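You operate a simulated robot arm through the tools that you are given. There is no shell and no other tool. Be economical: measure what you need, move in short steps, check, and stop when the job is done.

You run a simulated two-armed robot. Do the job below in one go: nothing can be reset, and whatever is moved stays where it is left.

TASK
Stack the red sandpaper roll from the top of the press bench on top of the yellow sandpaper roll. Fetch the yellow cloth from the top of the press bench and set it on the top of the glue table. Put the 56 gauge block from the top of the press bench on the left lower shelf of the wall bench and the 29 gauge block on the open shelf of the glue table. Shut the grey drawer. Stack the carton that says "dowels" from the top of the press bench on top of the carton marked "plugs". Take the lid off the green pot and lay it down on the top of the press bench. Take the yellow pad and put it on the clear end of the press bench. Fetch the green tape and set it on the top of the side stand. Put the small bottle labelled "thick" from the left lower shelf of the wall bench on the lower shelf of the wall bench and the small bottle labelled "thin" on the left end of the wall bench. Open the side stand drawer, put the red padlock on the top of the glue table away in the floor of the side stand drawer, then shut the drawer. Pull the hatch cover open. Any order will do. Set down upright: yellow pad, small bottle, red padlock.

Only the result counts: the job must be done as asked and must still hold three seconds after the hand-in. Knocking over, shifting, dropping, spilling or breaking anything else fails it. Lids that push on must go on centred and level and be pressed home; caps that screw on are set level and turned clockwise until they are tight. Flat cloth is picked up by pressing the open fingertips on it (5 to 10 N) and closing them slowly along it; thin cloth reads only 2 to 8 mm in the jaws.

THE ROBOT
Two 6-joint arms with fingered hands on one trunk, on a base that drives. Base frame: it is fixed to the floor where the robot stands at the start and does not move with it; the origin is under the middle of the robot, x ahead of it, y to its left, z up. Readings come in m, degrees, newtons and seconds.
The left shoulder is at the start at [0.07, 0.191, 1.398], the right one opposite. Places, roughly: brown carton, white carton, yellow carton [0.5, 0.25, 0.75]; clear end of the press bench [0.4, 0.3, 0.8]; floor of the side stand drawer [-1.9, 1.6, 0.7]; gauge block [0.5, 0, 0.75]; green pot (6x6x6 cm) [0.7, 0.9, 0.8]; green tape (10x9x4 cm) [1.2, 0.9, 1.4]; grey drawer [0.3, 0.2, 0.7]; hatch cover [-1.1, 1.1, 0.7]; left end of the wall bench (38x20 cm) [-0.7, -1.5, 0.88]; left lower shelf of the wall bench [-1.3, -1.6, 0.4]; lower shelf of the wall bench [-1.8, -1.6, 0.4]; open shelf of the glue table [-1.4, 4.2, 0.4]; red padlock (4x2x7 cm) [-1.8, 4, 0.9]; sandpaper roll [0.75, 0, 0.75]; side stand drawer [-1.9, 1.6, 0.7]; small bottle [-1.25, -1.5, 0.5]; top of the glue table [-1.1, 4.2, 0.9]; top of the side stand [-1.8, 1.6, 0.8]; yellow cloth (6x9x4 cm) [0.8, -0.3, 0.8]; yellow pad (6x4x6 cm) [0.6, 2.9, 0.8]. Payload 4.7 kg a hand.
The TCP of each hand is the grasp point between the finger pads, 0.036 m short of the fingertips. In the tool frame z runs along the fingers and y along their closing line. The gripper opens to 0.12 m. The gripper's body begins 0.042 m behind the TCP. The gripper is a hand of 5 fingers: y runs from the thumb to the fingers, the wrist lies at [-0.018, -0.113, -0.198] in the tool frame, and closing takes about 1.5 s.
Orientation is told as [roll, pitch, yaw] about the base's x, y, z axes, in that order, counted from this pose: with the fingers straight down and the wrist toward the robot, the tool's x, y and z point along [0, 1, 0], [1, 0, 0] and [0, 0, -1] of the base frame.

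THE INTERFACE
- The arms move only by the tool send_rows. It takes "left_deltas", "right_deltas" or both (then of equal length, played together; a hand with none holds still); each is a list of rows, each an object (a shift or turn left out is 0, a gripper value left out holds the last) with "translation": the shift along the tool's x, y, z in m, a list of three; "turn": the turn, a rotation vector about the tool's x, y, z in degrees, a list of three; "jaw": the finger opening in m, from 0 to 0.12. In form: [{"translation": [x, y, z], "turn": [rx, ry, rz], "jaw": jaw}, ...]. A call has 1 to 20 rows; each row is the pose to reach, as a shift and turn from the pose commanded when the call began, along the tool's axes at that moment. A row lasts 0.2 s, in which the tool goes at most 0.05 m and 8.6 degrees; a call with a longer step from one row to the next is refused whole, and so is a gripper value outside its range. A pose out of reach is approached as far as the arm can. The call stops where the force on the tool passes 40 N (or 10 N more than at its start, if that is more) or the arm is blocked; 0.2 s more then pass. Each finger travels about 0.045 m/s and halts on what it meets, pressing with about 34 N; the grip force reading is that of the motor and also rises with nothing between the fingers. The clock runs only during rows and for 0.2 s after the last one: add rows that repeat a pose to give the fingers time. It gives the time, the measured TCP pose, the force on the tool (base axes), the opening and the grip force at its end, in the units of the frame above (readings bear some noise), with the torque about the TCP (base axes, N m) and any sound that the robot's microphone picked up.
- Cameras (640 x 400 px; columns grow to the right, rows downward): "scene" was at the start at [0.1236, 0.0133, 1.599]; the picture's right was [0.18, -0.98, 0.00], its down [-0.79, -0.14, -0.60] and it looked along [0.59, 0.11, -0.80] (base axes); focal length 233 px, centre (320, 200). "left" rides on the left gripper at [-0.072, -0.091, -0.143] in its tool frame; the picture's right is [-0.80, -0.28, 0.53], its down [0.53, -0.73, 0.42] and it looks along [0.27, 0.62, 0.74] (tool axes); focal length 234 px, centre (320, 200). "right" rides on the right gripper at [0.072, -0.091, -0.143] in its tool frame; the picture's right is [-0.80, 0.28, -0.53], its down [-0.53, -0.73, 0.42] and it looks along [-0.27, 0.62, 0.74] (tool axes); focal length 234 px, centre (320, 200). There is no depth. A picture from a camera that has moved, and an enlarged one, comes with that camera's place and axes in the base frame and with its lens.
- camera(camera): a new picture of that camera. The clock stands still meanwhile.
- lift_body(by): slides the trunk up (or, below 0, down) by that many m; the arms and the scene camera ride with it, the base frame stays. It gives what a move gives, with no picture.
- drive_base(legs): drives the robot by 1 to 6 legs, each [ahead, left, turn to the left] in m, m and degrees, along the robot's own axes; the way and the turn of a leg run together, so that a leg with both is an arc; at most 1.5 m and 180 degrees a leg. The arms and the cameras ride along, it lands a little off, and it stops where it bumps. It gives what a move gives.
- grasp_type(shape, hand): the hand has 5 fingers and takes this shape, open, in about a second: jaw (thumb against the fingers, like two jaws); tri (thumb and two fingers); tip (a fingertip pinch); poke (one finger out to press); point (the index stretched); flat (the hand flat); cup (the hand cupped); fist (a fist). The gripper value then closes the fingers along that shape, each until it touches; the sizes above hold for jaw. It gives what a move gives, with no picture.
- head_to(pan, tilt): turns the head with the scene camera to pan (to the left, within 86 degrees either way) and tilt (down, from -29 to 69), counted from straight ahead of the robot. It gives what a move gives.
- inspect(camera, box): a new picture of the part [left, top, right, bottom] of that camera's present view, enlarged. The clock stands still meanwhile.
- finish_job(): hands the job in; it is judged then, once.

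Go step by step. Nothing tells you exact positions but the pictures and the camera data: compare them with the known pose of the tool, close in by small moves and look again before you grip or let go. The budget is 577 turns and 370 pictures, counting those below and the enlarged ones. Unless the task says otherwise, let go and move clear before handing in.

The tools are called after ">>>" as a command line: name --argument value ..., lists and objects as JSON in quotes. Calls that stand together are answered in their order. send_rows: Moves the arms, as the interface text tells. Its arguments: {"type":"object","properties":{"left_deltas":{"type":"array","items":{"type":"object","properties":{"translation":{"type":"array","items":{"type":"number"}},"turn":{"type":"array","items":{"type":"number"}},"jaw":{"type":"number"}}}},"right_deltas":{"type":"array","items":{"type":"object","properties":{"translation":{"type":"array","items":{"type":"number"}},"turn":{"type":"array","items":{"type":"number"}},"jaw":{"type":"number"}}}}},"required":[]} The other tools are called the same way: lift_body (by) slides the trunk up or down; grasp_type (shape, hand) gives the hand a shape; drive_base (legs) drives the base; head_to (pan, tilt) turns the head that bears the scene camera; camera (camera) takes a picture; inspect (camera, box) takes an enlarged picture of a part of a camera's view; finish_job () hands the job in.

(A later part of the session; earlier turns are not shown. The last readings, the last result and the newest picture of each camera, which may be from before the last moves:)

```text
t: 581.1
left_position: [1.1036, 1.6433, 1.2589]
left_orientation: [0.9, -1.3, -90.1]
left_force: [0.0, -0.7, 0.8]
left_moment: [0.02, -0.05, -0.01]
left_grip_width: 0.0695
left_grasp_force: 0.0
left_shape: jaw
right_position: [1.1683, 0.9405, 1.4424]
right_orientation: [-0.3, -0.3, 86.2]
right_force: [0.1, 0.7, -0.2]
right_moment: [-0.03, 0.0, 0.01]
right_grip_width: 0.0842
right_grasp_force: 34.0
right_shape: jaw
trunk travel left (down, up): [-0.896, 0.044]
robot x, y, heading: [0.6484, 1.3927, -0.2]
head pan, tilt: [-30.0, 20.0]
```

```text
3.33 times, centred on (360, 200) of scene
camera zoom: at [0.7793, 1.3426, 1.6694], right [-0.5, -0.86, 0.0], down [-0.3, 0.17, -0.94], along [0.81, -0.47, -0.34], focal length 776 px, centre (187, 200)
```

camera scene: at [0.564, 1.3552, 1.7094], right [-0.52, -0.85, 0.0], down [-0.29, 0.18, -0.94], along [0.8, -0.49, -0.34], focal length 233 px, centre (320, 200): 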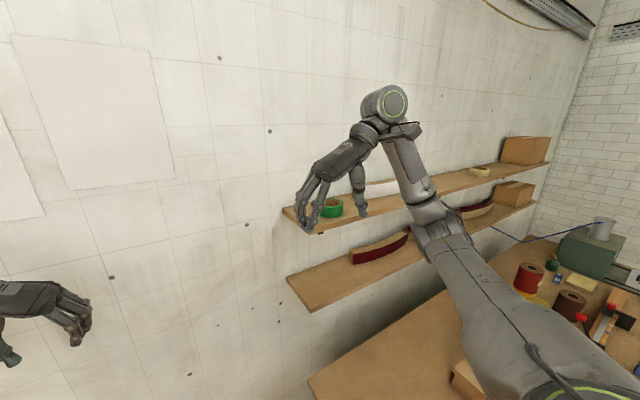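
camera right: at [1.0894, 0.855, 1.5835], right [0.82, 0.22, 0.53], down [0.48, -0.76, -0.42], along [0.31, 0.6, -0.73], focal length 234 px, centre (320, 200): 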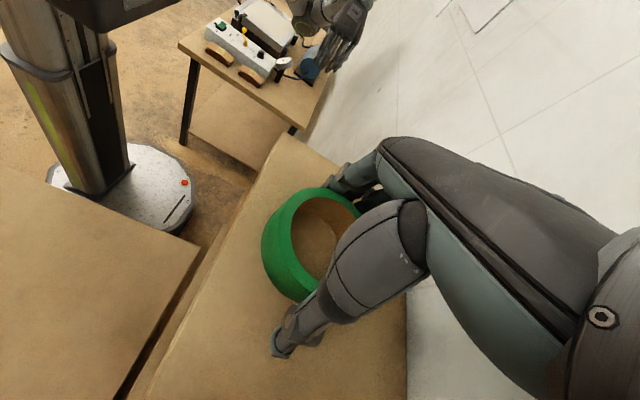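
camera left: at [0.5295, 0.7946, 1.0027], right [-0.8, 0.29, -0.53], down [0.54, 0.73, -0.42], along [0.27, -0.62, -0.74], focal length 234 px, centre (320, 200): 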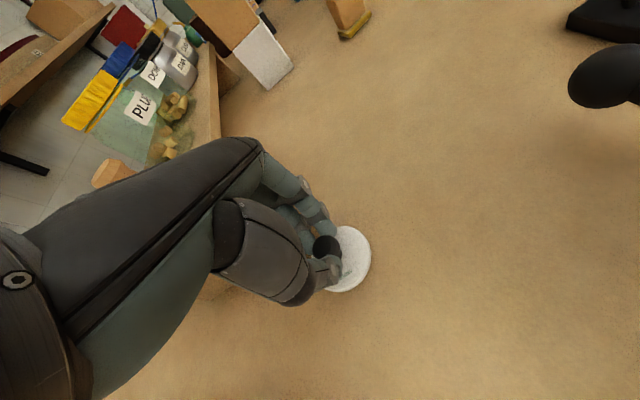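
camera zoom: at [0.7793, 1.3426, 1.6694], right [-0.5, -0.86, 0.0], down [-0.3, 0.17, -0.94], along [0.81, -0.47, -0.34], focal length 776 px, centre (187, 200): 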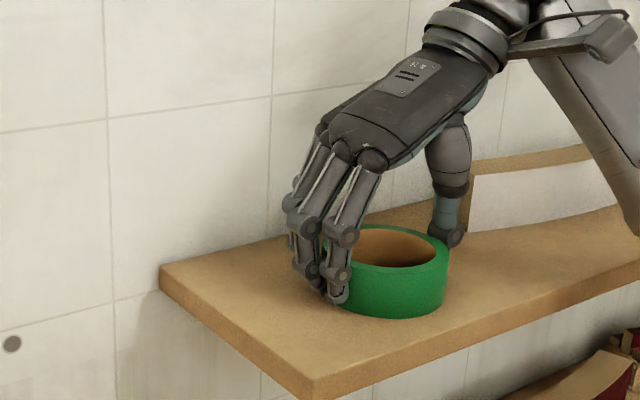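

Slightly off-centre; I reopen, shift back 1.5 cm and grip again.

>>> send_rows --right_deltas '[{"jaw": 0.1}, {"jaw": 0.12}, {"jaw": 0.12}, {"jaw": 0.12}, {"jaw": 0.12}]'

>>> drive_base --legs '[[-0.018, 0, 0]]'

>>> send_rows --right_deltas '[{"jaw": 0.11}, {"jaw": 0.1}, {"jaw": 0.09}, {"jaw": 0.08}, {"jaw": 0.07}, {"jaw": 0.06}, {"jaw": 0.06}, {"jaw": 0.06}]'

>>> lift_body --by 0.03

>>> inspect --camera "scene" --box '[280, 140, 440, 260]'

```text
t: 582.3
left_position: [1.1029, 1.6439, 1.2596]
left_orientation: [1.0, -1.3, -90.1]
left_force: [-0.6, 0.3, 0.2]
left_moment: [0.02, -0.02, 0.04]
left_grip_width: 0.0697
left_grasp_force: 0.2
left_shape: jaw
right_position: [1.1676, 0.9393, 1.4402]
right_orientation: [-0.2, -0.3, 86.2]
right_force: [0.8, -0.4, 0.4]
right_moment: [0.02, 0.0, -0.01]
right_grip_width: 0.1197
right_grasp_force: 0.0
right_shape: jaw
trunk travel left (down, up): [-0.896, 0.044]
robot x, y, heading: [0.6468, 1.3913, 0.0]
head pan, tilt: [-30.0, 20.0]
```

```text
t: 583.0
left_position: [1.0912, 1.6418, 1.2575]
left_orientation: [0.6, -1.2, -90.0]
left_force: [0.6, -0.4, -0.2]
left_moment: [-0.02, 0.07, -0.04]
left_grip_width: 0.0696
left_grasp_force: 0.0
left_shape: jaw
right_position: [1.1562, 0.94, 1.4389]
right_orientation: [0.1, -0.2, 86.1]
right_force: [1.2, 1.1, -0.4]
right_moment: [-0.01, 0.07, 0.02]
right_grip_width: 0.1195
right_grasp_force: 0.1
right_shape: jaw
trunk travel left (down, up): [-0.896, 0.044]
robot x, y, heading: [0.6306, 1.3894, -0.2]
head pan, tilt: [-30.0, 20.0]
```

```text
t: 584.9
left_position: [1.0859, 1.6429, 1.2583]
left_orientation: [1.0, -1.3, -90.1]
left_force: [-0.7, -0.2, -0.9]
left_moment: [-0.03, 0.0, 0.0]
left_grip_width: 0.0696
left_grasp_force: 0.0
left_shape: jaw
right_position: [1.1503, 0.9402, 1.4416]
right_orientation: [-0.2, -0.2, 86.2]
right_force: [0.3, 0.2, -0.1]
right_moment: [-0.04, -0.01, 0.06]
right_grip_width: 0.0753
right_grasp_force: 34.2
right_shape: jaw
trunk travel left (down, up): [-0.896, 0.044]
robot x, y, heading: [0.6323, 1.3883, -0.3]
head pan, tilt: [-30.0, 20.0]
```

```text
t: 585.6
left_position: [1.0856, 1.6422, 1.2893]
left_orientation: [0.9, -1.4, -90.0]
left_force: [-0.1, -0.3, 0.0]
left_moment: [-0.04, -0.01, -0.01]
left_grip_width: 0.0695
left_grasp_force: 0.0
left_shape: jaw
right_position: [1.1509, 0.9388, 1.4698]
right_orientation: [-0.2, -0.1, 86.2]
right_force: [0.4, -0.2, -0.9]
right_moment: [-0.01, 0.06, -0.03]
right_grip_width: 0.0753
right_grasp_force: 34.2
right_shape: jaw
trunk travel left (down, up): [-0.926, 0.014]
robot x, y, heading: [0.6262, 1.3877, -0.1]
head pan, tilt: [-30.0, 20.0]
```

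```text
3.33 times, centred on (360, 200) of scene
camera zoom: at [0.7614, 1.3427, 1.6994], right [-0.5, -0.86, 0.0], down [-0.3, 0.17, -0.94], along [0.81, -0.47, -0.34], focal length 776 px, centre (187, 200)
```

zoom: 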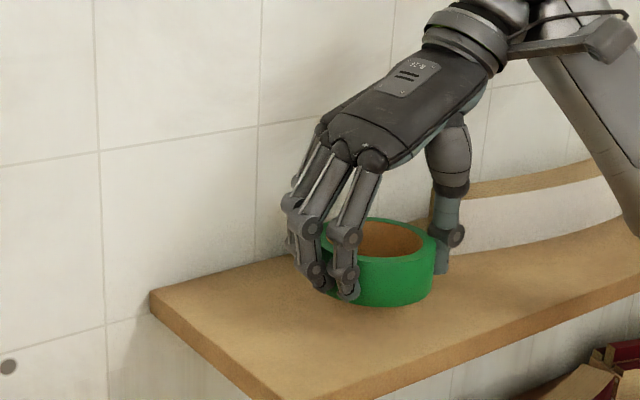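

The tape is held. I carry it around the white table to the south side of the side stand.

>>> drive_base --legs '[[-1.0, 0, 0], [0, 0, 90], [-1.4, 0, 0], [-0.6, 0, 0]]'

>>> drive_base --legs '[[0, 1.3, 0]]'

>>> head_to --pan 0 --tilt 35

>>> camera --camera "scene"

```text
t: 604.2
left_position: [-0.609, -0.1541, 1.2889]
left_orientation: [0.9, -1.3, 0.3]
left_force: [-0.5, 0.4, -0.3]
left_moment: [0.02, 0.0, 0.01]
left_grip_width: 0.0694
left_grasp_force: 0.1
left_shape: jaw
right_position: [0.0941, -0.0868, 1.47]
right_orientation: [-0.1, -0.2, 176.6]
right_force: [-0.1, -0.2, -0.5]
right_moment: [-0.02, 0.01, 0.02]
right_grip_width: 0.075
right_grasp_force: 33.9
right_shape: jaw
trunk travel left (down, up): [-0.926, 0.014]
robot x, y, heading: [-0.3538, -0.607, 90.4]
head pan, tilt: [-30.0, 20.0]
```

```text
t: 610.6
left_position: [-1.8786, -0.1519, 1.2899]
left_orientation: [1.0, -1.3, -0.3]
left_force: [1.0, 0.4, 0.1]
left_moment: [0.02, 0.0, -0.02]
left_grip_width: 0.0697
left_grasp_force: 0.0
left_shape: jaw
right_position: [-1.1757, -0.0894, 1.4708]
right_orientation: [-0.3, -0.3, 176.0]
right_force: [-0.7, -0.2, -0.5]
right_moment: [-0.01, 0.02, 0.01]
right_grip_width: 0.0749
right_grasp_force: 34.1
right_shape: jaw
trunk travel left (down, up): [-0.926, 0.014]
robot x, y, heading: [-1.6279, -0.6065, 89.5]
head pan, tilt: [-30.0, 20.0]
```

```text
t: 611.5
left_position: [-1.8796, -0.1516, 1.2891]
left_orientation: [1.1, -1.4, -0.3]
left_force: [-1.2, 0.2, -0.8]
left_moment: [0.0, -0.04, 0.02]
left_grip_width: 0.0695
left_grasp_force: 0.1
left_shape: jaw
right_position: [-1.177, -0.0902, 1.47]
right_orientation: [-0.2, -0.2, 175.9]
right_force: [-0.1, 0.9, -1.1]
right_moment: [-0.04, 0.01, -0.01]
right_grip_width: 0.0752
right_grasp_force: 33.9
right_shape: jaw
trunk travel left (down, up): [-0.926, 0.014]
robot x, y, heading: [-1.6279, -0.6108, 89.6]
head pan, tilt: [0.0, 35.0]
```

```text
68 pictures are left
camera scene: at [-1.6275, -0.4708, 1.6756], right [1.0, -0.01, 0.0], down [0.0, -0.57, -0.82], along [0.01, 0.82, -0.57], focal length 233 px, centre (320, 200)
```

scene: 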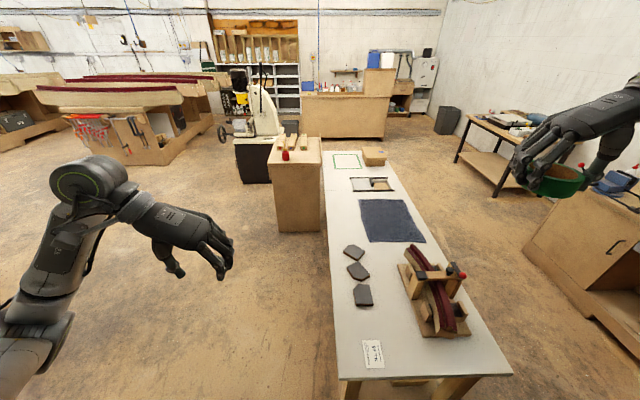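

>>> drive_base --legs '[[0, 0.57, 0], [1.42, 0, 0.4]]'

>>> head_to --pan -30 --tilt 45

>>> camera --camera "scene"

>>> camera --camera "right"

```text
t: 621.5
left_position: [-2.4476, 1.2784, 1.2895]
left_orientation: [1.1, -1.2, 0.0]
left_force: [0.5, -0.4, -0.9]
left_moment: [0.04, -0.01, -0.01]
left_grip_width: 0.0693
left_grasp_force: 0.0
left_shape: jaw
right_position: [-1.7453, 1.3454, 1.4702]
right_orientation: [-0.2, -0.2, 176.4]
right_force: [0.5, 0.0, -1.1]
right_moment: [-0.04, 0.0, 0.02]
right_grip_width: 0.0751
right_grasp_force: 34.2
right_shape: jaw
trunk travel left (down, up): [-0.926, 0.014]
robot x, y, heading: [-2.1924, 0.8236, 89.7]
head pan, tilt: [0.0, 35.0]
```

```text
t: 622.5
left_position: [-2.4477, 1.2787, 1.2892]
left_orientation: [0.9, -1.3, 0.0]
left_force: [0.9, -0.4, -0.3]
left_moment: [-0.02, 0.01, 0.01]
left_grip_width: 0.0694
left_grasp_force: 0.1
left_shape: jaw
right_position: [-1.7461, 1.3445, 1.4701]
right_orientation: [-0.2, -0.2, 176.3]
right_force: [-0.2, 0.4, -2.3]
right_moment: [-0.03, -0.03, 0.02]
right_grip_width: 0.0753
right_grasp_force: 33.9
right_shape: jaw
trunk travel left (down, up): [-0.926, 0.014]
robot x, y, heading: [-2.1937, 0.8209, 89.8]
head pan, tilt: [-30.0, 45.0]
```

```text
67 pictures are left
camera scene: at [-2.1535, 0.9451, 1.6608], right [0.87, -0.5, 0.0], down [-0.35, -0.61, -0.71], along [0.35, 0.61, -0.71], focal length 233 px, centre (320, 200)
```

scene: 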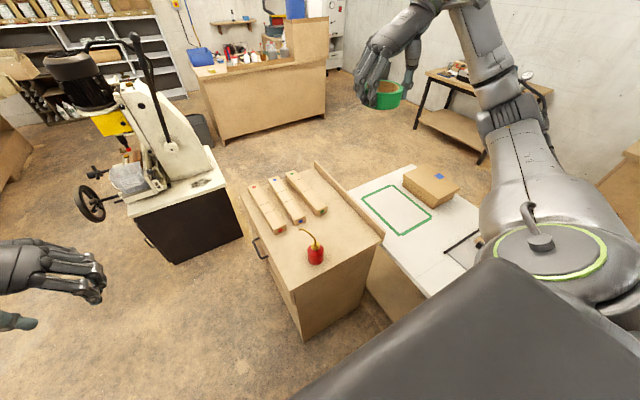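

```text
66 pictures are left
camera right: at [-1.6589, 1.2683, 1.6132], right [-0.23, 0.82, 0.53], down [0.76, 0.49, -0.43], along [-0.61, 0.31, -0.73], focal length 234 px, centre (320, 200)
```

right: 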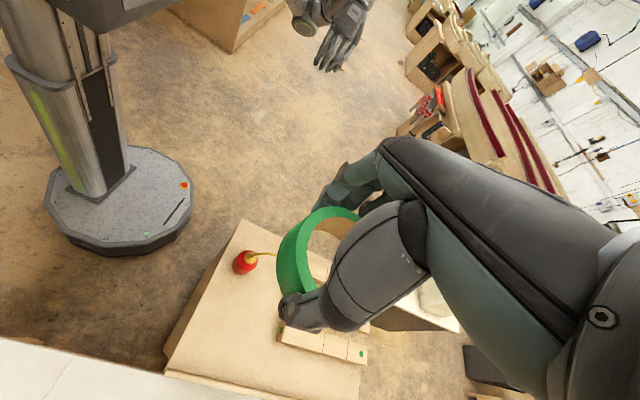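

Free spot at ≈[-1.745,1.455] on the stand top. I drive ahead 8.5 cm and lower the trunk.

>>> drive_base --legs '[[0.085, 0, 0]]'

>>> lift_body --by -0.4

>>> lift_body --by -0.13

>>> camera --camera "right"

>>> inspect --camera "scene" --box '[220, 100, 460, 300]'

```text
t: 623.5
left_position: [-2.4472, 1.3585, 1.2917]
left_orientation: [1.3, -1.3, -0.1]
left_force: [0.0, -0.7, 0.7]
left_moment: [0.08, 0.04, -0.03]
left_grip_width: 0.0693
left_grasp_force: 0.0
left_shape: jaw
right_position: [-1.7461, 1.4237, 1.4739]
right_orientation: [-0.5, -0.3, 176.3]
right_force: [-0.3, -1.1, -2.0]
right_moment: [0.03, -0.03, 0.0]
right_grip_width: 0.0754
right_grasp_force: 33.6
right_shape: jaw
trunk travel left (down, up): [-0.926, 0.014]
robot x, y, heading: [-2.1994, 0.9126, 90.0]
head pan, tilt: [-30.0, 45.0]
```

```text
t: 627.4
left_position: [-2.4477, 1.3653, 0.8894]
left_orientation: [0.9, -1.3, -0.1]
left_force: [0.2, -0.2, 0.9]
left_moment: [0.03, 0.01, 0.03]
left_grip_width: 0.0698
left_grasp_force: 0.1
left_shape: jaw
right_position: [-1.7448, 1.43, 1.0716]
right_orientation: [-0.2, -0.2, 176.3]
right_force: [0.5, 0.2, -1.7]
right_moment: [0.01, -0.01, -0.02]
right_grip_width: 0.075
right_grasp_force: 34.5
right_shape: jaw
trunk travel left (down, up): [-0.526, 0.414]
robot x, y, heading: [-2.1959, 0.9077, 90.0]
head pan, tilt: [-30.0, 45.0]
```

```text
t: 629.0
left_position: [-2.4475, 1.3641, 0.7596]
left_orientation: [1.0, -1.2, -0.2]
left_force: [-0.1, -0.7, 0.4]
left_moment: [-0.01, 0.03, -0.02]
left_grip_width: 0.0697
left_grasp_force: 0.1
left_shape: jaw
right_position: [-1.7448, 1.43, 0.9406]
right_orientation: [-0.2, -0.2, 176.3]
right_force: [0.1, -0.4, -0.9]
right_moment: [0.0, -0.01, 0.0]
right_grip_width: 0.075
right_grasp_force: 34.0
right_shape: jaw
trunk travel left (down, up): [-0.396, 0.544]
robot x, y, heading: [-2.1944, 0.908, 90.0]
head pan, tilt: [-30.0, 45.0]
```

```text
65 pictures are left
camera right: at [-1.6582, 1.352, 1.0836], right [-0.22, 0.82, 0.53], down [0.76, 0.48, -0.42], along [-0.6, 0.31, -0.73], focal length 234 px, centre (320, 200)
```

right: 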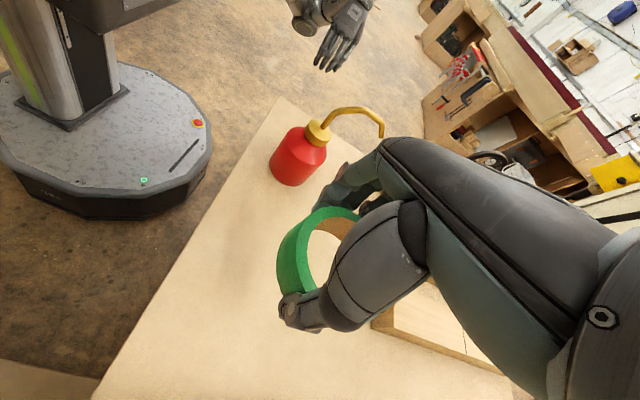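

```text
2.00 times, centred on (340, 200) of scene
camera zoom: at [-2.1533, 1.0297, 1.1308], right [0.87, -0.5, 0.0], down [-0.35, -0.61, -0.71], along [0.35, 0.61, -0.71], focal length 466 px, centre (280, 200)
```

zoom: 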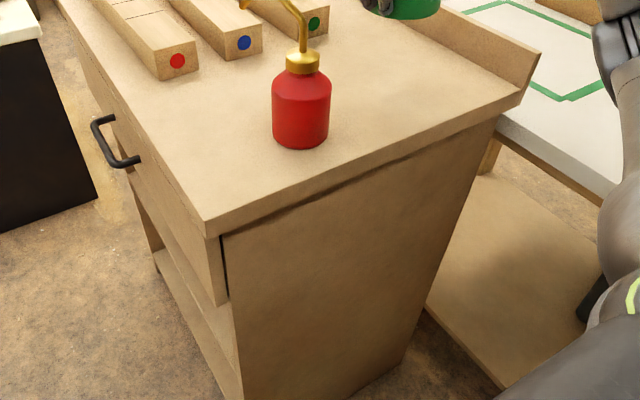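

>>> lift_body --by -0.055

>>> lift_body --by -0.015

>>> camera --camera "right"

```text
t: 629.9
left_position: [-2.4474, 1.3659, 0.7047]
left_orientation: [1.0, -1.4, 0.0]
left_force: [-0.3, -0.2, 0.8]
left_moment: [0.01, -0.01, -0.02]
left_grip_width: 0.07
left_grasp_force: 0.0
left_shape: jaw
right_position: [-1.7445, 1.4294, 0.8859]
right_orientation: [-0.1, -0.2, 176.3]
right_force: [0.5, -0.2, -1.1]
right_moment: [-0.02, -0.01, 0.0]
right_grip_width: 0.0751
right_grasp_force: 33.8
right_shape: jaw
trunk travel left (down, up): [-0.341, 0.599]
robot x, y, heading: [-2.1971, 0.909, 89.8]
head pan, tilt: [-30.0, 45.0]
```

```text
t: 630.5
left_position: [-2.4469, 1.365, 0.6895]
left_orientation: [1.0, -1.3, -0.1]
left_force: [0.1, -0.1, -0.2]
left_moment: [0.03, -0.02, 0.0]
left_grip_width: 0.0701
left_grasp_force: 0.1
left_shape: jaw
right_position: [-1.7453, 1.4294, 0.8708]
right_orientation: [-0.2, -0.2, 176.3]
right_force: [-0.1, -0.6, -1.2]
right_moment: [0.0, 0.01, 0.0]
right_grip_width: 0.075
right_grasp_force: 33.8
right_shape: jaw
trunk travel left (down, up): [-0.326, 0.614]
robot x, y, heading: [-2.1906, 0.9119, 89.7]
head pan, tilt: [-30.0, 45.0]
```

```text
63 pictures are left
camera right: at [-1.6582, 1.3519, 1.0136], right [-0.22, 0.82, 0.53], down [0.76, 0.48, -0.42], along [-0.6, 0.31, -0.73], focal length 234 px, centre (320, 200)
```

right: 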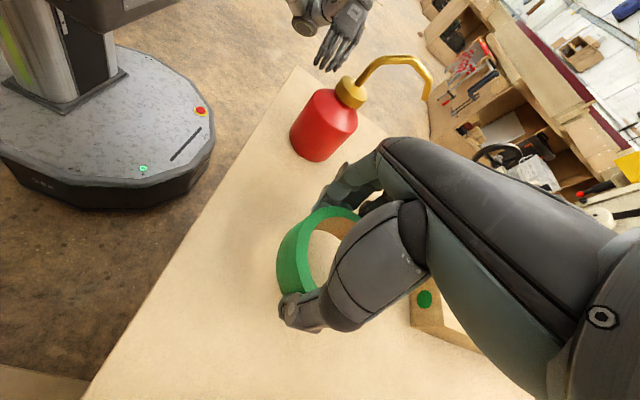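

>>> lift_body --by -0.012

>>> lift_body --by -0.01

>>> lift_body --by -0.008

```text
t: 631.1
left_position: [-2.4486, 1.3646, 0.6782]
left_orientation: [1.1, -1.4, -0.1]
left_force: [-0.1, 0.5, 0.1]
left_moment: [0.01, -0.01, -0.01]
left_grip_width: 0.0694
left_grasp_force: 0.0
left_shape: jaw
right_position: [-1.7442, 1.4293, 0.8581]
right_orientation: [-0.2, -0.2, 176.3]
right_force: [0.3, -0.2, -1.5]
right_moment: [-0.01, 0.02, -0.03]
right_grip_width: 0.0751
right_grasp_force: 33.9
right_shape: jaw
trunk travel left (down, up): [-0.314, 0.626]
robot x, y, heading: [-2.1937, 0.9086, 89.8]
head pan, tilt: [-30.0, 45.0]
```

```text
t: 631.7
left_position: [-2.4505, 1.3638, 0.6693]
left_orientation: [1.1, -1.6, 0.1]
left_force: [-0.1, 0.7, 0.8]
left_moment: [-0.01, 0.0, 0.03]
left_grip_width: 0.0696
left_grasp_force: 0.0
left_shape: jaw
right_position: [-1.7456, 1.4287, 0.8587]
right_orientation: [-0.9, 0.4, 176.0]
right_force: [-0.2, 0.6, -1.8]
right_moment: [-0.03, 0.01, -0.01]
right_grip_width: 0.0752
right_grasp_force: 34.3
right_shape: jaw
trunk travel left (down, up): [-0.304, 0.636]
robot x, y, heading: [-2.191, 0.9088, 90.0]
head pan, tilt: [-30.0, 45.0]
```

```text
t: 632.3
left_position: [-2.4529, 1.3632, 0.6608]
left_orientation: [1.2, -1.8, 0.0]
left_force: [0.2, 0.3, 0.1]
left_moment: [0.0, 0.0, 0.0]
left_grip_width: 0.0694
left_grasp_force: 0.1
left_shape: jaw
right_position: [-1.7488, 1.4268, 0.859]
right_orientation: [-1.7, 1.0, 175.9]
right_force: [0.5, 0.2, -1.2]
right_moment: [-0.03, 0.03, 0.02]
right_grip_width: 0.0751
right_grasp_force: 33.8
right_shape: jaw
trunk travel left (down, up): [-0.296, 0.644]
robot x, y, heading: [-2.1938, 0.9085, 89.9]
head pan, tilt: [-30.0, 45.0]
```

The elbow is touching the white table because the trunk is too low. I raise the trunk and reach down with the arm instead.

>>> lift_body --by 0.35

>>> send_rows --right_deltas '[{"translation": [0, 0, 0.04]}, {"translation": [0, 0, 0.08]}, {"translation": [0, 0, 0.12]}, {"translation": [0, 0, 0.16]}, {"translation": [0, 0, 0.2]}, {"translation": [0, 0, 0.24]}, {"translation": [0, 0, 0.28]}, {"translation": [0, 0, 0.32]}, {"translation": [0, 0, 0.32]}]'

>>> camera --camera "right"

>>> camera --camera "scene"

```text
t: 635.7
left_position: [-2.4471, 1.3657, 1.0095]
left_orientation: [1.0, -1.3, -0.2]
left_force: [0.1, 0.6, -0.9]
left_moment: [-0.02, -0.02, -0.02]
left_grip_width: 0.0696
left_grasp_force: 0.1
left_shape: jaw
right_position: [-1.7458, 1.43, 1.1902]
right_orientation: [-0.1, -0.1, 176.3]
right_force: [-0.2, 0.9, -2.0]
right_moment: [-0.03, -0.02, 0.03]
right_grip_width: 0.075
right_grasp_force: 33.7
right_shape: jaw
trunk travel left (down, up): [-0.646, 0.294]
robot x, y, heading: [-2.1953, 0.911, 90.3]
head pan, tilt: [-30.0, 45.0]
```

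```text
t: 637.7
left_position: [-2.4479, 1.3642, 1.0093]
left_orientation: [1.0, -1.3, 0.0]
left_force: [0.4, 0.7, -0.2]
left_moment: [-0.03, -0.01, 0.0]
left_grip_width: 0.0694
left_grasp_force: 0.1
left_shape: jaw
right_position: [-1.7452, 1.4316, 0.871]
right_orientation: [-0.2, -0.2, 176.3]
right_force: [0.2, 1.2, -2.0]
right_moment: [-0.01, 0.02, -0.02]
right_grip_width: 0.0752
right_grasp_force: 34.0
right_shape: jaw
trunk travel left (down, up): [-0.646, 0.294]
robot x, y, heading: [-2.1956, 0.9077, 90.1]
head pan, tilt: [-30.0, 45.0]
```

```text
62 pictures are left
camera right: at [-1.6587, 1.3534, 1.0144], right [-0.22, 0.82, 0.53], down [0.76, 0.48, -0.42], along [-0.6, 0.31, -0.73], focal length 234 px, centre (320, 200)
```

right: 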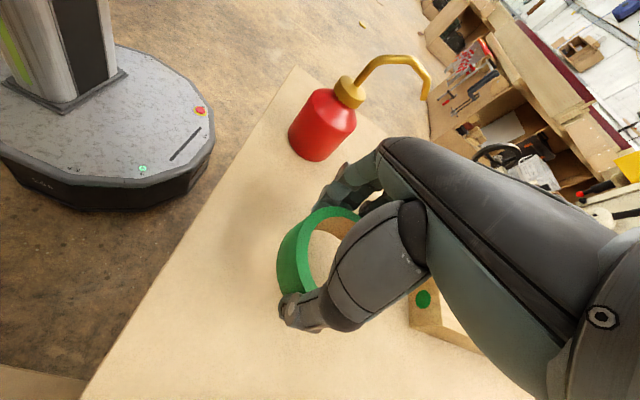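

```text
61 pictures are left
camera scene: at [-2.1536, 1.0298, 1.3808], right [0.87, -0.5, 0.0], down [-0.35, -0.61, -0.71], along [0.35, 0.61, -0.71], focal length 233 px, centre (320, 200)
```

scene: 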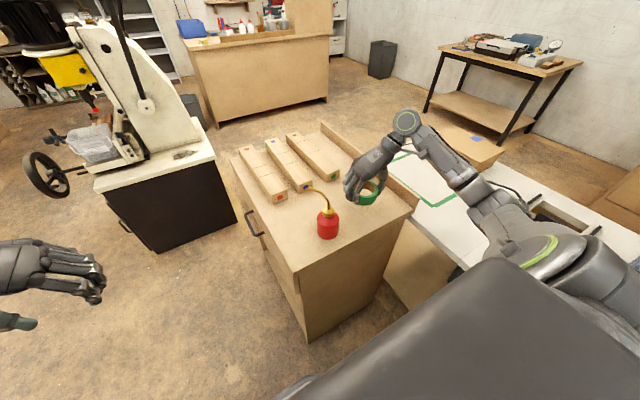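

>>> send_rows --right_deltas '[{"translation": [0, 0, 0.01]}, {"translation": [0, 0, 0.02]}, {"translation": [0, 0, 0.03]}, {"translation": [0, 0, 0.04]}, {"translation": [0, 0, 0.05]}, {"translation": [0, 0, 0.05]}]'

>>> camera --camera "right"

```text
t: 638.8
left_position: [-2.4473, 1.3622, 1.0109]
left_orientation: [1.1, -1.3, -0.2]
left_force: [-0.3, 0.1, 0.6]
left_moment: [-0.01, 0.03, 0.0]
left_grip_width: 0.0696
left_grasp_force: 0.0
left_shape: jaw
right_position: [-1.7483, 1.431, 0.8372]
right_orientation: [-0.9, -0.3, 176.5]
right_force: [0.0, -9.3, 34.5]
right_moment: [-0.31, -0.24, 0.21]
right_grip_width: 0.073
right_grasp_force: 34.2
right_shape: jaw
trunk travel left (down, up): [-0.646, 0.294]
robot x, y, heading: [-2.1915, 0.9093, 90.0]
head pan, tilt: [-30.0, 45.0]
stopped in row 5 (right hand): the force on the tool passed its limit (the readings are from after the stop); the commanded pose is now the measured one
```

```text
60 pictures are left
camera right: at [-1.6599, 1.3517, 0.9779], right [-0.23, 0.81, 0.54], down [0.76, 0.49, -0.42], along [-0.61, 0.31, -0.73], focal length 234 px, centre (320, 200)
```

right: 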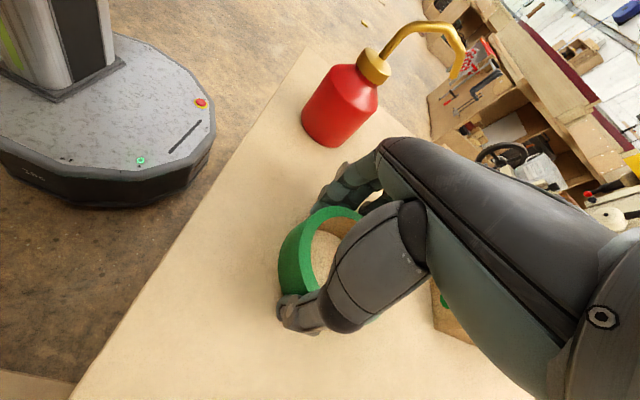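

Tape rests on the stand top. I ease up, release and rise.

>>> send_rows --right_deltas '[{"translation": [0, 0, -0.004]}, {"translation": [0, 0, -0.004], "jaw": 0.085}, {"translation": [0, 0, -0.004], "jaw": 0.1}, {"translation": [0, 0, -0.004], "jaw": 0.115}, {"translation": [0, 0, -0.004], "jaw": 0.12}, {"translation": [0, 0, -0.004], "jaw": 0.12}]'

>>> send_rows --right_deltas '[{"translation": [0, 0, -0.02]}, {"translation": [0, 0, -0.06]}, {"translation": [0, 0, -0.11]}, {"translation": [0, 0, -0.16]}, {"translation": [0, 0, -0.21]}, {"translation": [0, 0, -0.25]}, {"translation": [0, 0, -0.25]}]'

>>> camera --camera "right"

```text
t: 640.2
left_position: [-2.4474, 1.366, 1.0097]
left_orientation: [1.0, -1.3, 0.0]
left_force: [0.2, -0.1, -0.1]
left_moment: [-0.01, -0.02, 0.04]
left_grip_width: 0.0697
left_grasp_force: 0.0
left_shape: jaw
right_position: [-1.7446, 1.4323, 0.836]
right_orientation: [-0.7, -0.2, 176.4]
right_force: [2.1, 0.2, 6.1]
right_moment: [0.1, 0.34, -0.05]
right_grip_width: 0.1178
right_grasp_force: 0.0
right_shape: jaw
trunk travel left (down, up): [-0.646, 0.294]
robot x, y, heading: [-2.1932, 0.9088, 90.0]
head pan, tilt: [-30.0, 45.0]
```

```text
t: 641.8
left_position: [-2.448, 1.3649, 1.009]
left_orientation: [1.1, -1.2, -0.1]
left_force: [-0.2, 0.3, -0.2]
left_moment: [0.02, 0.02, -0.01]
left_grip_width: 0.0697
left_grasp_force: 0.2
left_shape: jaw
right_position: [-1.7447, 1.4282, 1.0856]
right_orientation: [-0.6, -0.4, 176.4]
right_force: [0.0, 0.0, 0.4]
right_moment: [0.04, 0.03, -0.02]
right_grip_width: 0.1197
right_grasp_force: 0.0
right_shape: jaw
trunk travel left (down, up): [-0.646, 0.294]
robot x, y, heading: [-2.1936, 0.91, 89.8]
head pan, tilt: [-30.0, 45.0]
```

```text
59 pictures are left
camera right: at [-1.6586, 1.3506, 1.2272], right [-0.23, 0.81, 0.53], down [0.76, 0.49, -0.42], along [-0.61, 0.31, -0.73], focal length 234 px, centre (320, 200)
```

right: 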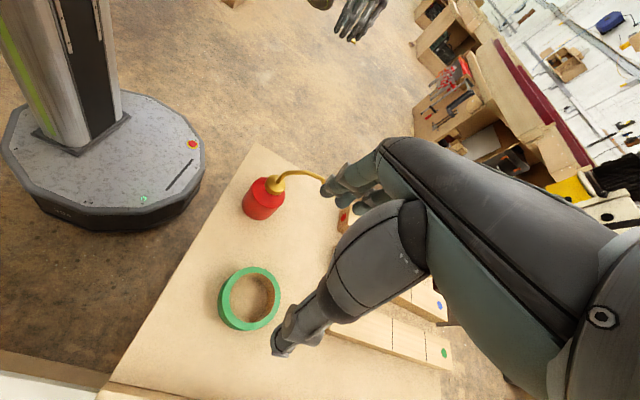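

Tape placed. Last is the 56 block: I raise the trunk and drive back around to the press bench.

>>> lift_body --by 0.28

>>> drive_base --legs '[[-1.45, 0, 0], [-0.05, -1.3, 0], [0, -0.5, 0], [0, 0, -90]]'

>>> head_to --pan -15 --tilt 40

>>> camera --camera "scene"

```text
t: 644.6
left_position: [-2.4469, 1.3644, 1.2888]
left_orientation: [1.0, -1.2, -0.1]
left_force: [0.5, 0.4, 0.3]
left_moment: [0.02, 0.02, 0.03]
left_grip_width: 0.0697
left_grasp_force: 0.1
left_shape: jaw
right_position: [-1.7467, 1.4287, 1.3657]
right_orientation: [-0.6, -0.2, 176.4]
right_force: [1.0, 0.0, 0.6]
right_moment: [0.01, -0.02, -0.02]
right_grip_width: 0.1197
right_grasp_force: 0.1
right_shape: jaw
trunk travel left (down, up): [-0.926, 0.014]
robot x, y, heading: [-2.1951, 0.9091, 89.7]
head pan, tilt: [-30.0, 45.0]
```

```text
t: 664.4
left_position: [0.0559, -0.3742, 1.2894]
left_orientation: [0.9, -1.3, -91.3]
left_force: [0.5, 0.2, 0.6]
left_moment: [0.0, 0.02, 0.0]
left_grip_width: 0.0697
left_grasp_force: 0.1
left_shape: jaw
right_position: [0.1053, -1.0774, 1.365]
right_orientation: [-0.6, -0.2, 85.2]
right_force: [0.3, -0.4, 0.3]
right_moment: [0.01, -0.01, 0.0]
right_grip_width: 0.1197
right_grasp_force: 0.0
right_shape: jaw
trunk travel left (down, up): [-0.926, 0.014]
robot x, y, heading: [-0.4032, -0.6217, -1.3]
head pan, tilt: [-30.0, 45.0]
```

```text
t: 665.1
left_position: [0.0553, -0.3747, 1.2888]
left_orientation: [1.1, -1.2, -91.3]
left_force: [0.4, -0.5, 0.2]
left_moment: [0.03, 0.06, 0.02]
left_grip_width: 0.0699
left_grasp_force: 0.0
left_shape: jaw
right_position: [0.1055, -1.0781, 1.365]
right_orientation: [-0.6, -0.2, 85.3]
right_force: [0.0, -0.4, -0.4]
right_moment: [0.0, -0.01, -0.03]
right_grip_width: 0.1195
right_grasp_force: 0.0
right_shape: jaw
trunk travel left (down, up): [-0.926, 0.014]
robot x, y, heading: [-0.4054, -0.6186, -1.4]
head pan, tilt: [-15.0, 40.0]
```

```text
58 pictures are left
camera scene: at [-0.2727, -0.6445, 1.668], right [-0.28, -0.96, 0.0], down [-0.62, 0.18, -0.77], along [0.73, -0.21, -0.64], focal length 233 px, centre (320, 200)
```

scene: 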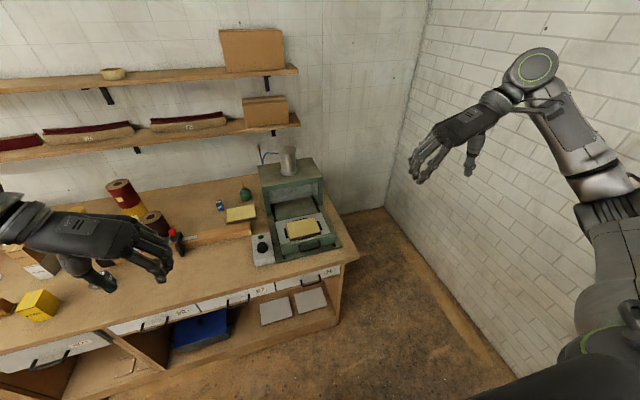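

>>> drive_base --legs '[[0, 0.45, 1.4], [0.3, 0, 0]]'

>>> lift_body --by -0.25

>>> head_to --pan -15 --tilt 45

>>> camera --camera "scene"

```text
t: 669.5
left_position: [0.3466, 0.0949, 1.2905]
left_orientation: [1.1, -1.4, -89.8]
left_force: [0.0, -0.3, 1.1]
left_moment: [-0.02, 0.0, 0.0]
left_grip_width: 0.0695
left_grasp_force: 0.0
left_shape: jaw
right_position: [0.4136, -0.6062, 1.3647]
right_orientation: [-0.8, -0.2, 86.7]
right_force: [-0.6, 0.1, 0.3]
right_moment: [0.0, -0.01, 0.02]
right_grip_width: 0.1193
right_grasp_force: 0.1
right_shape: jaw
trunk travel left (down, up): [-0.926, 0.014]
robot x, y, heading: [-0.1071, -0.1582, 0.3]
head pan, tilt: [-15.0, 40.0]
```

```text
t: 672.1
left_position: [0.3475, 0.0954, 1.0404]
left_orientation: [1.0, -1.2, -89.8]
left_force: [0.7, 1.5, 0.6]
left_moment: [0.02, 0.0, -0.01]
left_grip_width: 0.0697
left_grasp_force: 0.1
left_shape: jaw
right_position: [0.4158, -0.6068, 1.115]
right_orientation: [-0.6, -0.3, 86.7]
right_force: [-0.4, -0.3, -0.2]
right_moment: [0.03, -0.02, 0.0]
right_grip_width: 0.1195
right_grasp_force: 0.0
right_shape: jaw
trunk travel left (down, up): [-0.676, 0.264]
robot x, y, heading: [-0.1069, -0.1597, 0.2]
head pan, tilt: [-15.0, 40.0]
```

```text
t: 672.8
left_position: [0.3493, 0.0952, 1.0387]
left_orientation: [1.0, -1.2, -89.8]
left_force: [-0.6, -0.8, 0.1]
left_moment: [0.0, -0.01, 0.01]
left_grip_width: 0.0695
left_grasp_force: 0.1
left_shape: jaw
right_position: [0.416, -0.6059, 1.1152]
right_orientation: [-0.6, -0.2, 86.7]
right_force: [0.1, 0.1, -0.4]
right_moment: [-0.03, 0.02, 0.01]
right_grip_width: 0.1197
right_grasp_force: 0.0
right_shape: jaw
trunk travel left (down, up): [-0.676, 0.264]
robot x, y, heading: [-0.1074, -0.161, 0.2]
head pan, tilt: [-15.0, 45.0]
```

```text
57 pictures are left
camera scene: at [0.0235, -0.1812, 1.4108], right [-0.26, -0.97, 0.0], down [-0.68, 0.18, -0.71], along [0.68, -0.18, -0.71], focal length 233 px, centre (320, 200)
```

scene: 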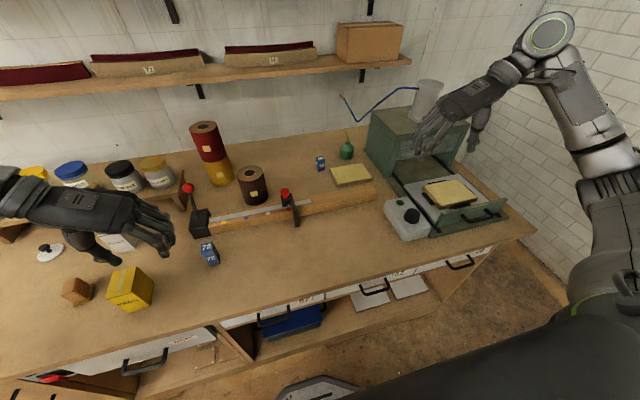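

56 at ≈[0.817,-0.391]. I bring the right hand around over it.

>>> send_rows --right_deltas '[{"translation": [0.012, 0.045, 0], "jaw": 0.1}, {"translation": [0.012, 0.09, 0], "jaw": 0.08}, {"translation": [0.012, 0.135, 0]}, {"translation": [0.012, 0.18, 0]}, {"translation": [0.012, 0.22, 0]}, {"translation": [-0.03, 0.232, 0]}, {"translation": [-0.075, 0.232, 0.01]}, {"translation": [-0.12, 0.232, 0.02]}, {"translation": [-0.165, 0.232, 0.03]}, {"translation": [-0.21, 0.232, 0.05]}, {"translation": [-0.25, 0.232, 0.07]}, {"translation": [-0.27, 0.232, 0.09]}, {"translation": [-0.27, 0.232, 0.09]}]'

>>> drive_base --legs '[[0.09, 0, 0]]'

>>> camera --camera "right"

>>> inspect --camera "scene" --box '[240, 120, 400, 240]'

```text
t: 675.5
left_position: [0.3478, 0.0953, 1.0394]
left_orientation: [1.0, -1.3, -89.8]
left_force: [0.3, 0.1, 0.0]
left_moment: [0.03, 0.03, 0.0]
left_grip_width: 0.0695
left_grasp_force: 0.0
left_shape: jaw
right_position: [0.6996, -0.3883, 1.0282]
right_orientation: [-0.5, -0.3, 86.7]
right_force: [-0.2, -0.6, -0.2]
right_moment: [-0.02, 0.02, 0.01]
right_grip_width: 0.0802
right_grasp_force: 0.0
right_shape: jaw
right hand out of reach, approached as far as the arm can: row 6, 7, 8, 9
trunk travel left (down, up): [-0.676, 0.264]
robot x, y, heading: [-0.1052, -0.1573, 0.2]
head pan, tilt: [-15.0, 45.0]
```

```text
t: 676.6
left_position: [0.4391, 0.096, 1.0385]
left_orientation: [0.9, -1.4, -89.9]
left_force: [0.1, 0.4, 0.2]
left_moment: [-0.01, 0.05, 0.0]
left_grip_width: 0.0694
left_grasp_force: 0.1
left_shape: jaw
right_position: [0.7896, -0.3885, 1.0284]
right_orientation: [-0.6, -0.1, 86.7]
right_force: [0.2, 0.3, -0.6]
right_moment: [-0.01, 0.05, 0.0]
right_grip_width: 0.08
right_grasp_force: 0.0
right_shape: jaw
trunk travel left (down, up): [-0.676, 0.264]
robot x, y, heading: [-0.0169, -0.161, 0.3]
head pan, tilt: [-15.0, 45.0]
```

```text
56 pictures are left
camera right: at [0.71, -0.4747, 1.1703], right [0.81, 0.23, 0.53], down [0.49, -0.76, -0.42], along [0.31, 0.61, -0.73], focal length 234 px, centre (320, 200)
```

right: 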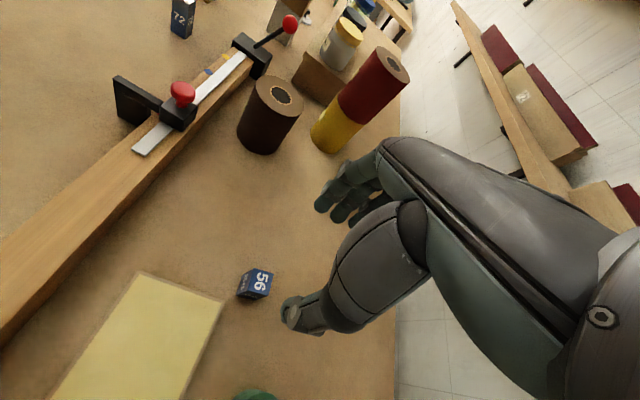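

```text
3.33 times, centred on (320, 180) of scene
camera zoom: at [0.1136, -0.1808, 1.4108], right [-0.26, -0.97, 0.0], down [-0.68, 0.18, -0.71], along [0.68, -0.18, -0.71], focal length 776 px, centre (320, 267)
```

zoom: 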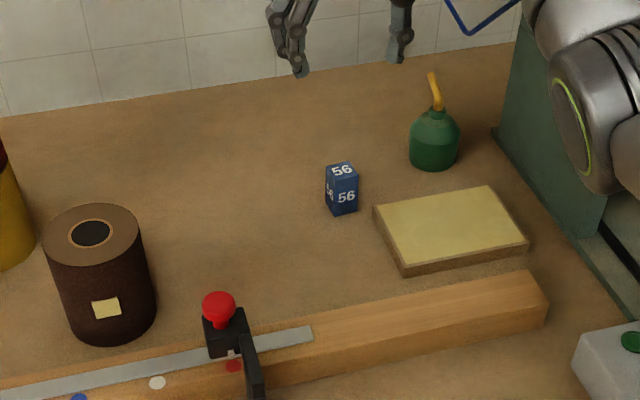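

>>> send_rows --right_deltas '[{"translation": [-0.015, 0.003, 0.03]}, {"translation": [-0.015, 0.003, 0.06]}, {"translation": [-0.015, 0.003, 0.09]}, {"translation": [-0.015, 0.003, 0.09]}]'

>>> lift_body --by -0.06

>>> camera --camera "right"

>>> inspect --camera "scene" --box '[260, 110, 400, 220]'

```text
t: 677.6
left_position: [0.4374, 0.0953, 1.0395]
left_orientation: [1.1, -1.3, -89.7]
left_force: [0.0, -1.3, -0.7]
left_moment: [-0.02, -0.01, -0.03]
left_grip_width: 0.0696
left_grasp_force: 0.0
left_shape: jaw
right_position: [0.8039, -0.386, 0.9382]
right_orientation: [-0.6, -0.1, 86.7]
right_force: [0.3, 0.4, 0.8]
right_moment: [-0.02, -0.04, 0.03]
right_grip_width: 0.0804
right_grasp_force: 0.0
right_shape: jaw
trunk travel left (down, up): [-0.676, 0.264]
robot x, y, heading: [-0.0153, -0.16, 0.2]
head pan, tilt: [-15.0, 45.0]
```

```text
t: 678.6
left_position: [0.4371, 0.0953, 0.9798]
left_orientation: [1.0, -1.1, -89.8]
left_force: [0.2, -0.4, 0.0]
left_moment: [0.0, -0.03, 0.01]
left_grip_width: 0.0697
left_grasp_force: 0.0
left_shape: jaw
right_position: [0.8049, -0.3862, 0.8785]
right_orientation: [-0.5, -0.2, 86.7]
right_force: [-0.6, 0.0, -0.4]
right_moment: [0.01, 0.0, -0.01]
right_grip_width: 0.0806
right_grasp_force: 0.1
right_shape: jaw
trunk travel left (down, up): [-0.616, 0.324]
robot x, y, heading: [-0.0168, -0.1596, 0.3]
head pan, tilt: [-15.0, 45.0]
```

```text
54 pictures are left
camera right: at [0.7248, -0.4726, 1.02], right [0.81, 0.23, 0.54], down [0.49, -0.76, -0.42], along [0.31, 0.61, -0.73], focal length 234 px, centre (320, 200)
```

right: 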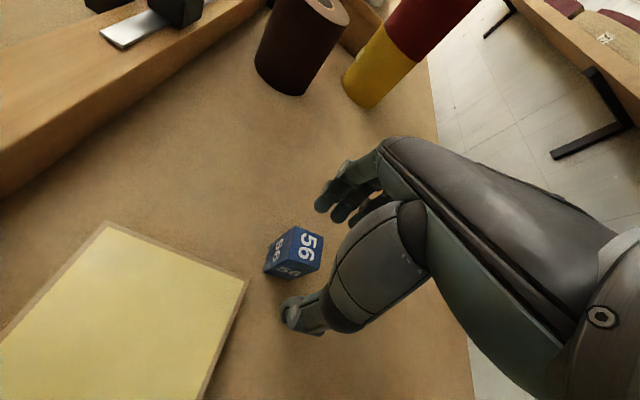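

```text
3.64 times, centred on (330, 165) of scene
camera zoom: at [0.1128, -0.1809, 1.3508], right [-0.26, -0.97, 0.0], down [-0.68, 0.18, -0.71], along [0.68, -0.18, -0.71], focal length 847 px, centre (284, 327)
```

zoom: 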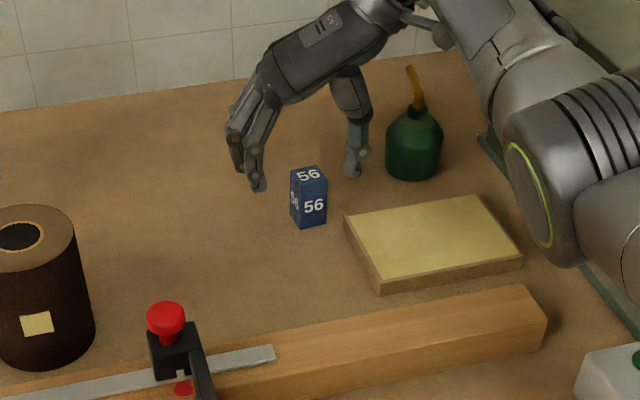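

>>> lift_body --by -0.036

>>> send_rows --right_deltas '[{"translation": [0.002, 0.004, 0], "jaw": 0.07}, {"translation": [0.002, 0.004, 0], "jaw": 0.06}, {"translation": [0.002, 0.004, 0], "jaw": 0.05}, {"translation": [0.002, 0.004, 0], "jaw": 0.04}, {"translation": [0.002, 0.004, 0], "jaw": 0.03}, {"translation": [0.002, 0.004, 0], "jaw": 0.015}, {"translation": [0.002, 0.004, 0], "jaw": 0.01}, {"translation": [0.002, 0.004, 0], "jaw": 0.01}]'

>>> camera --camera "right"

```text
t: 679.5
left_position: [0.439, 0.0945, 0.944]
left_orientation: [1.1, -1.3, -89.8]
left_force: [0.0, 0.8, -0.7]
left_moment: [0.01, -0.01, 0.01]
left_grip_width: 0.0697
left_grasp_force: 0.2
left_shape: jaw
right_position: [0.8039, -0.3869, 0.8424]
right_orientation: [-0.6, -0.2, 86.7]
right_force: [-0.3, 0.3, 0.1]
right_moment: [0.03, -0.02, 0.03]
right_grip_width: 0.0801
right_grasp_force: 0.0
right_shape: jaw
trunk travel left (down, up): [-0.58, 0.36]
robot x, y, heading: [-0.0155, -0.1618, 0.0]
head pan, tilt: [-15.0, 45.0]
```

```text
t: 681.2
left_position: [0.4384, 0.0947, 0.9438]
left_orientation: [1.0, -1.2, -89.9]
left_force: [-0.1, -0.3, 0.9]
left_moment: [-0.03, -0.03, -0.01]
left_grip_width: 0.0696
left_grasp_force: 0.1
left_shape: jaw
right_position: [0.8016, -0.3825, 0.8406]
right_orientation: [-0.7, -0.2, 86.7]
right_force: [0.3, -0.9, 1.2]
right_moment: [-0.01, 0.01, -0.04]
right_grip_width: 0.0141
right_grasp_force: 30.6
right_shape: jaw
trunk travel left (down, up): [-0.58, 0.36]
robot x, y, heading: [-0.0173, -0.1564, 0.1]
head pan, tilt: [-15.0, 45.0]
```

```text
52 pictures are left
camera right: at [0.7232, -0.4687, 0.9833], right [0.81, 0.23, 0.53], down [0.49, -0.76, -0.42], along [0.31, 0.61, -0.73], focal length 234 px, centre (320, 200)
```

right: 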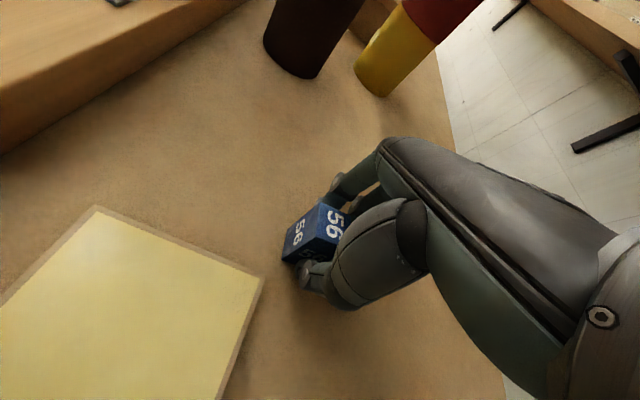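

>>> send_rows --right_deltas '[{"jaw": 0.0}, {"jaw": 0.0}, {"jaw": 0.0}, {"translation": [0, 0, -0.02]}, {"translation": [0, 0, -0.05]}, {"translation": [0, 0, -0.08]}, {"translation": [0, 0, -0.08]}]'

>>> camera --camera "right"

```text
t: 682.9
left_position: [0.4382, 0.0944, 0.9424]
left_orientation: [0.8, -1.1, -89.9]
left_force: [0.4, -0.6, -0.7]
left_moment: [0.0, 0.0, -0.02]
left_grip_width: 0.0694
left_grasp_force: 0.1
left_shape: jaw
right_position: [0.801, -0.3832, 0.9209]
right_orientation: [-0.5, -0.2, 86.5]
right_force: [0.5, -0.4, -2.4]
right_moment: [-0.01, -0.02, -0.01]
right_grip_width: 0.0136
right_grasp_force: 33.5
right_shape: jaw
trunk travel left (down, up): [-0.58, 0.36]
robot x, y, heading: [-0.0132, -0.1602, 0.1]
head pan, tilt: [-15.0, 45.0]
```

```text
51 pictures are left
camera right: at [0.7225, -0.4696, 1.0628], right [0.81, 0.23, 0.53], down [0.49, -0.76, -0.42], along [0.31, 0.61, -0.73], focal length 234 px, centre (320, 200)
```

right: 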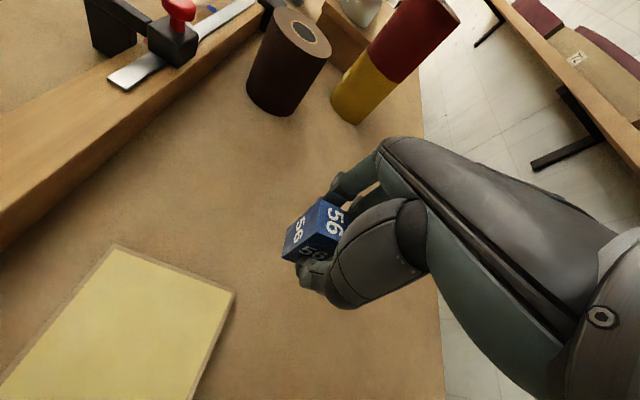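

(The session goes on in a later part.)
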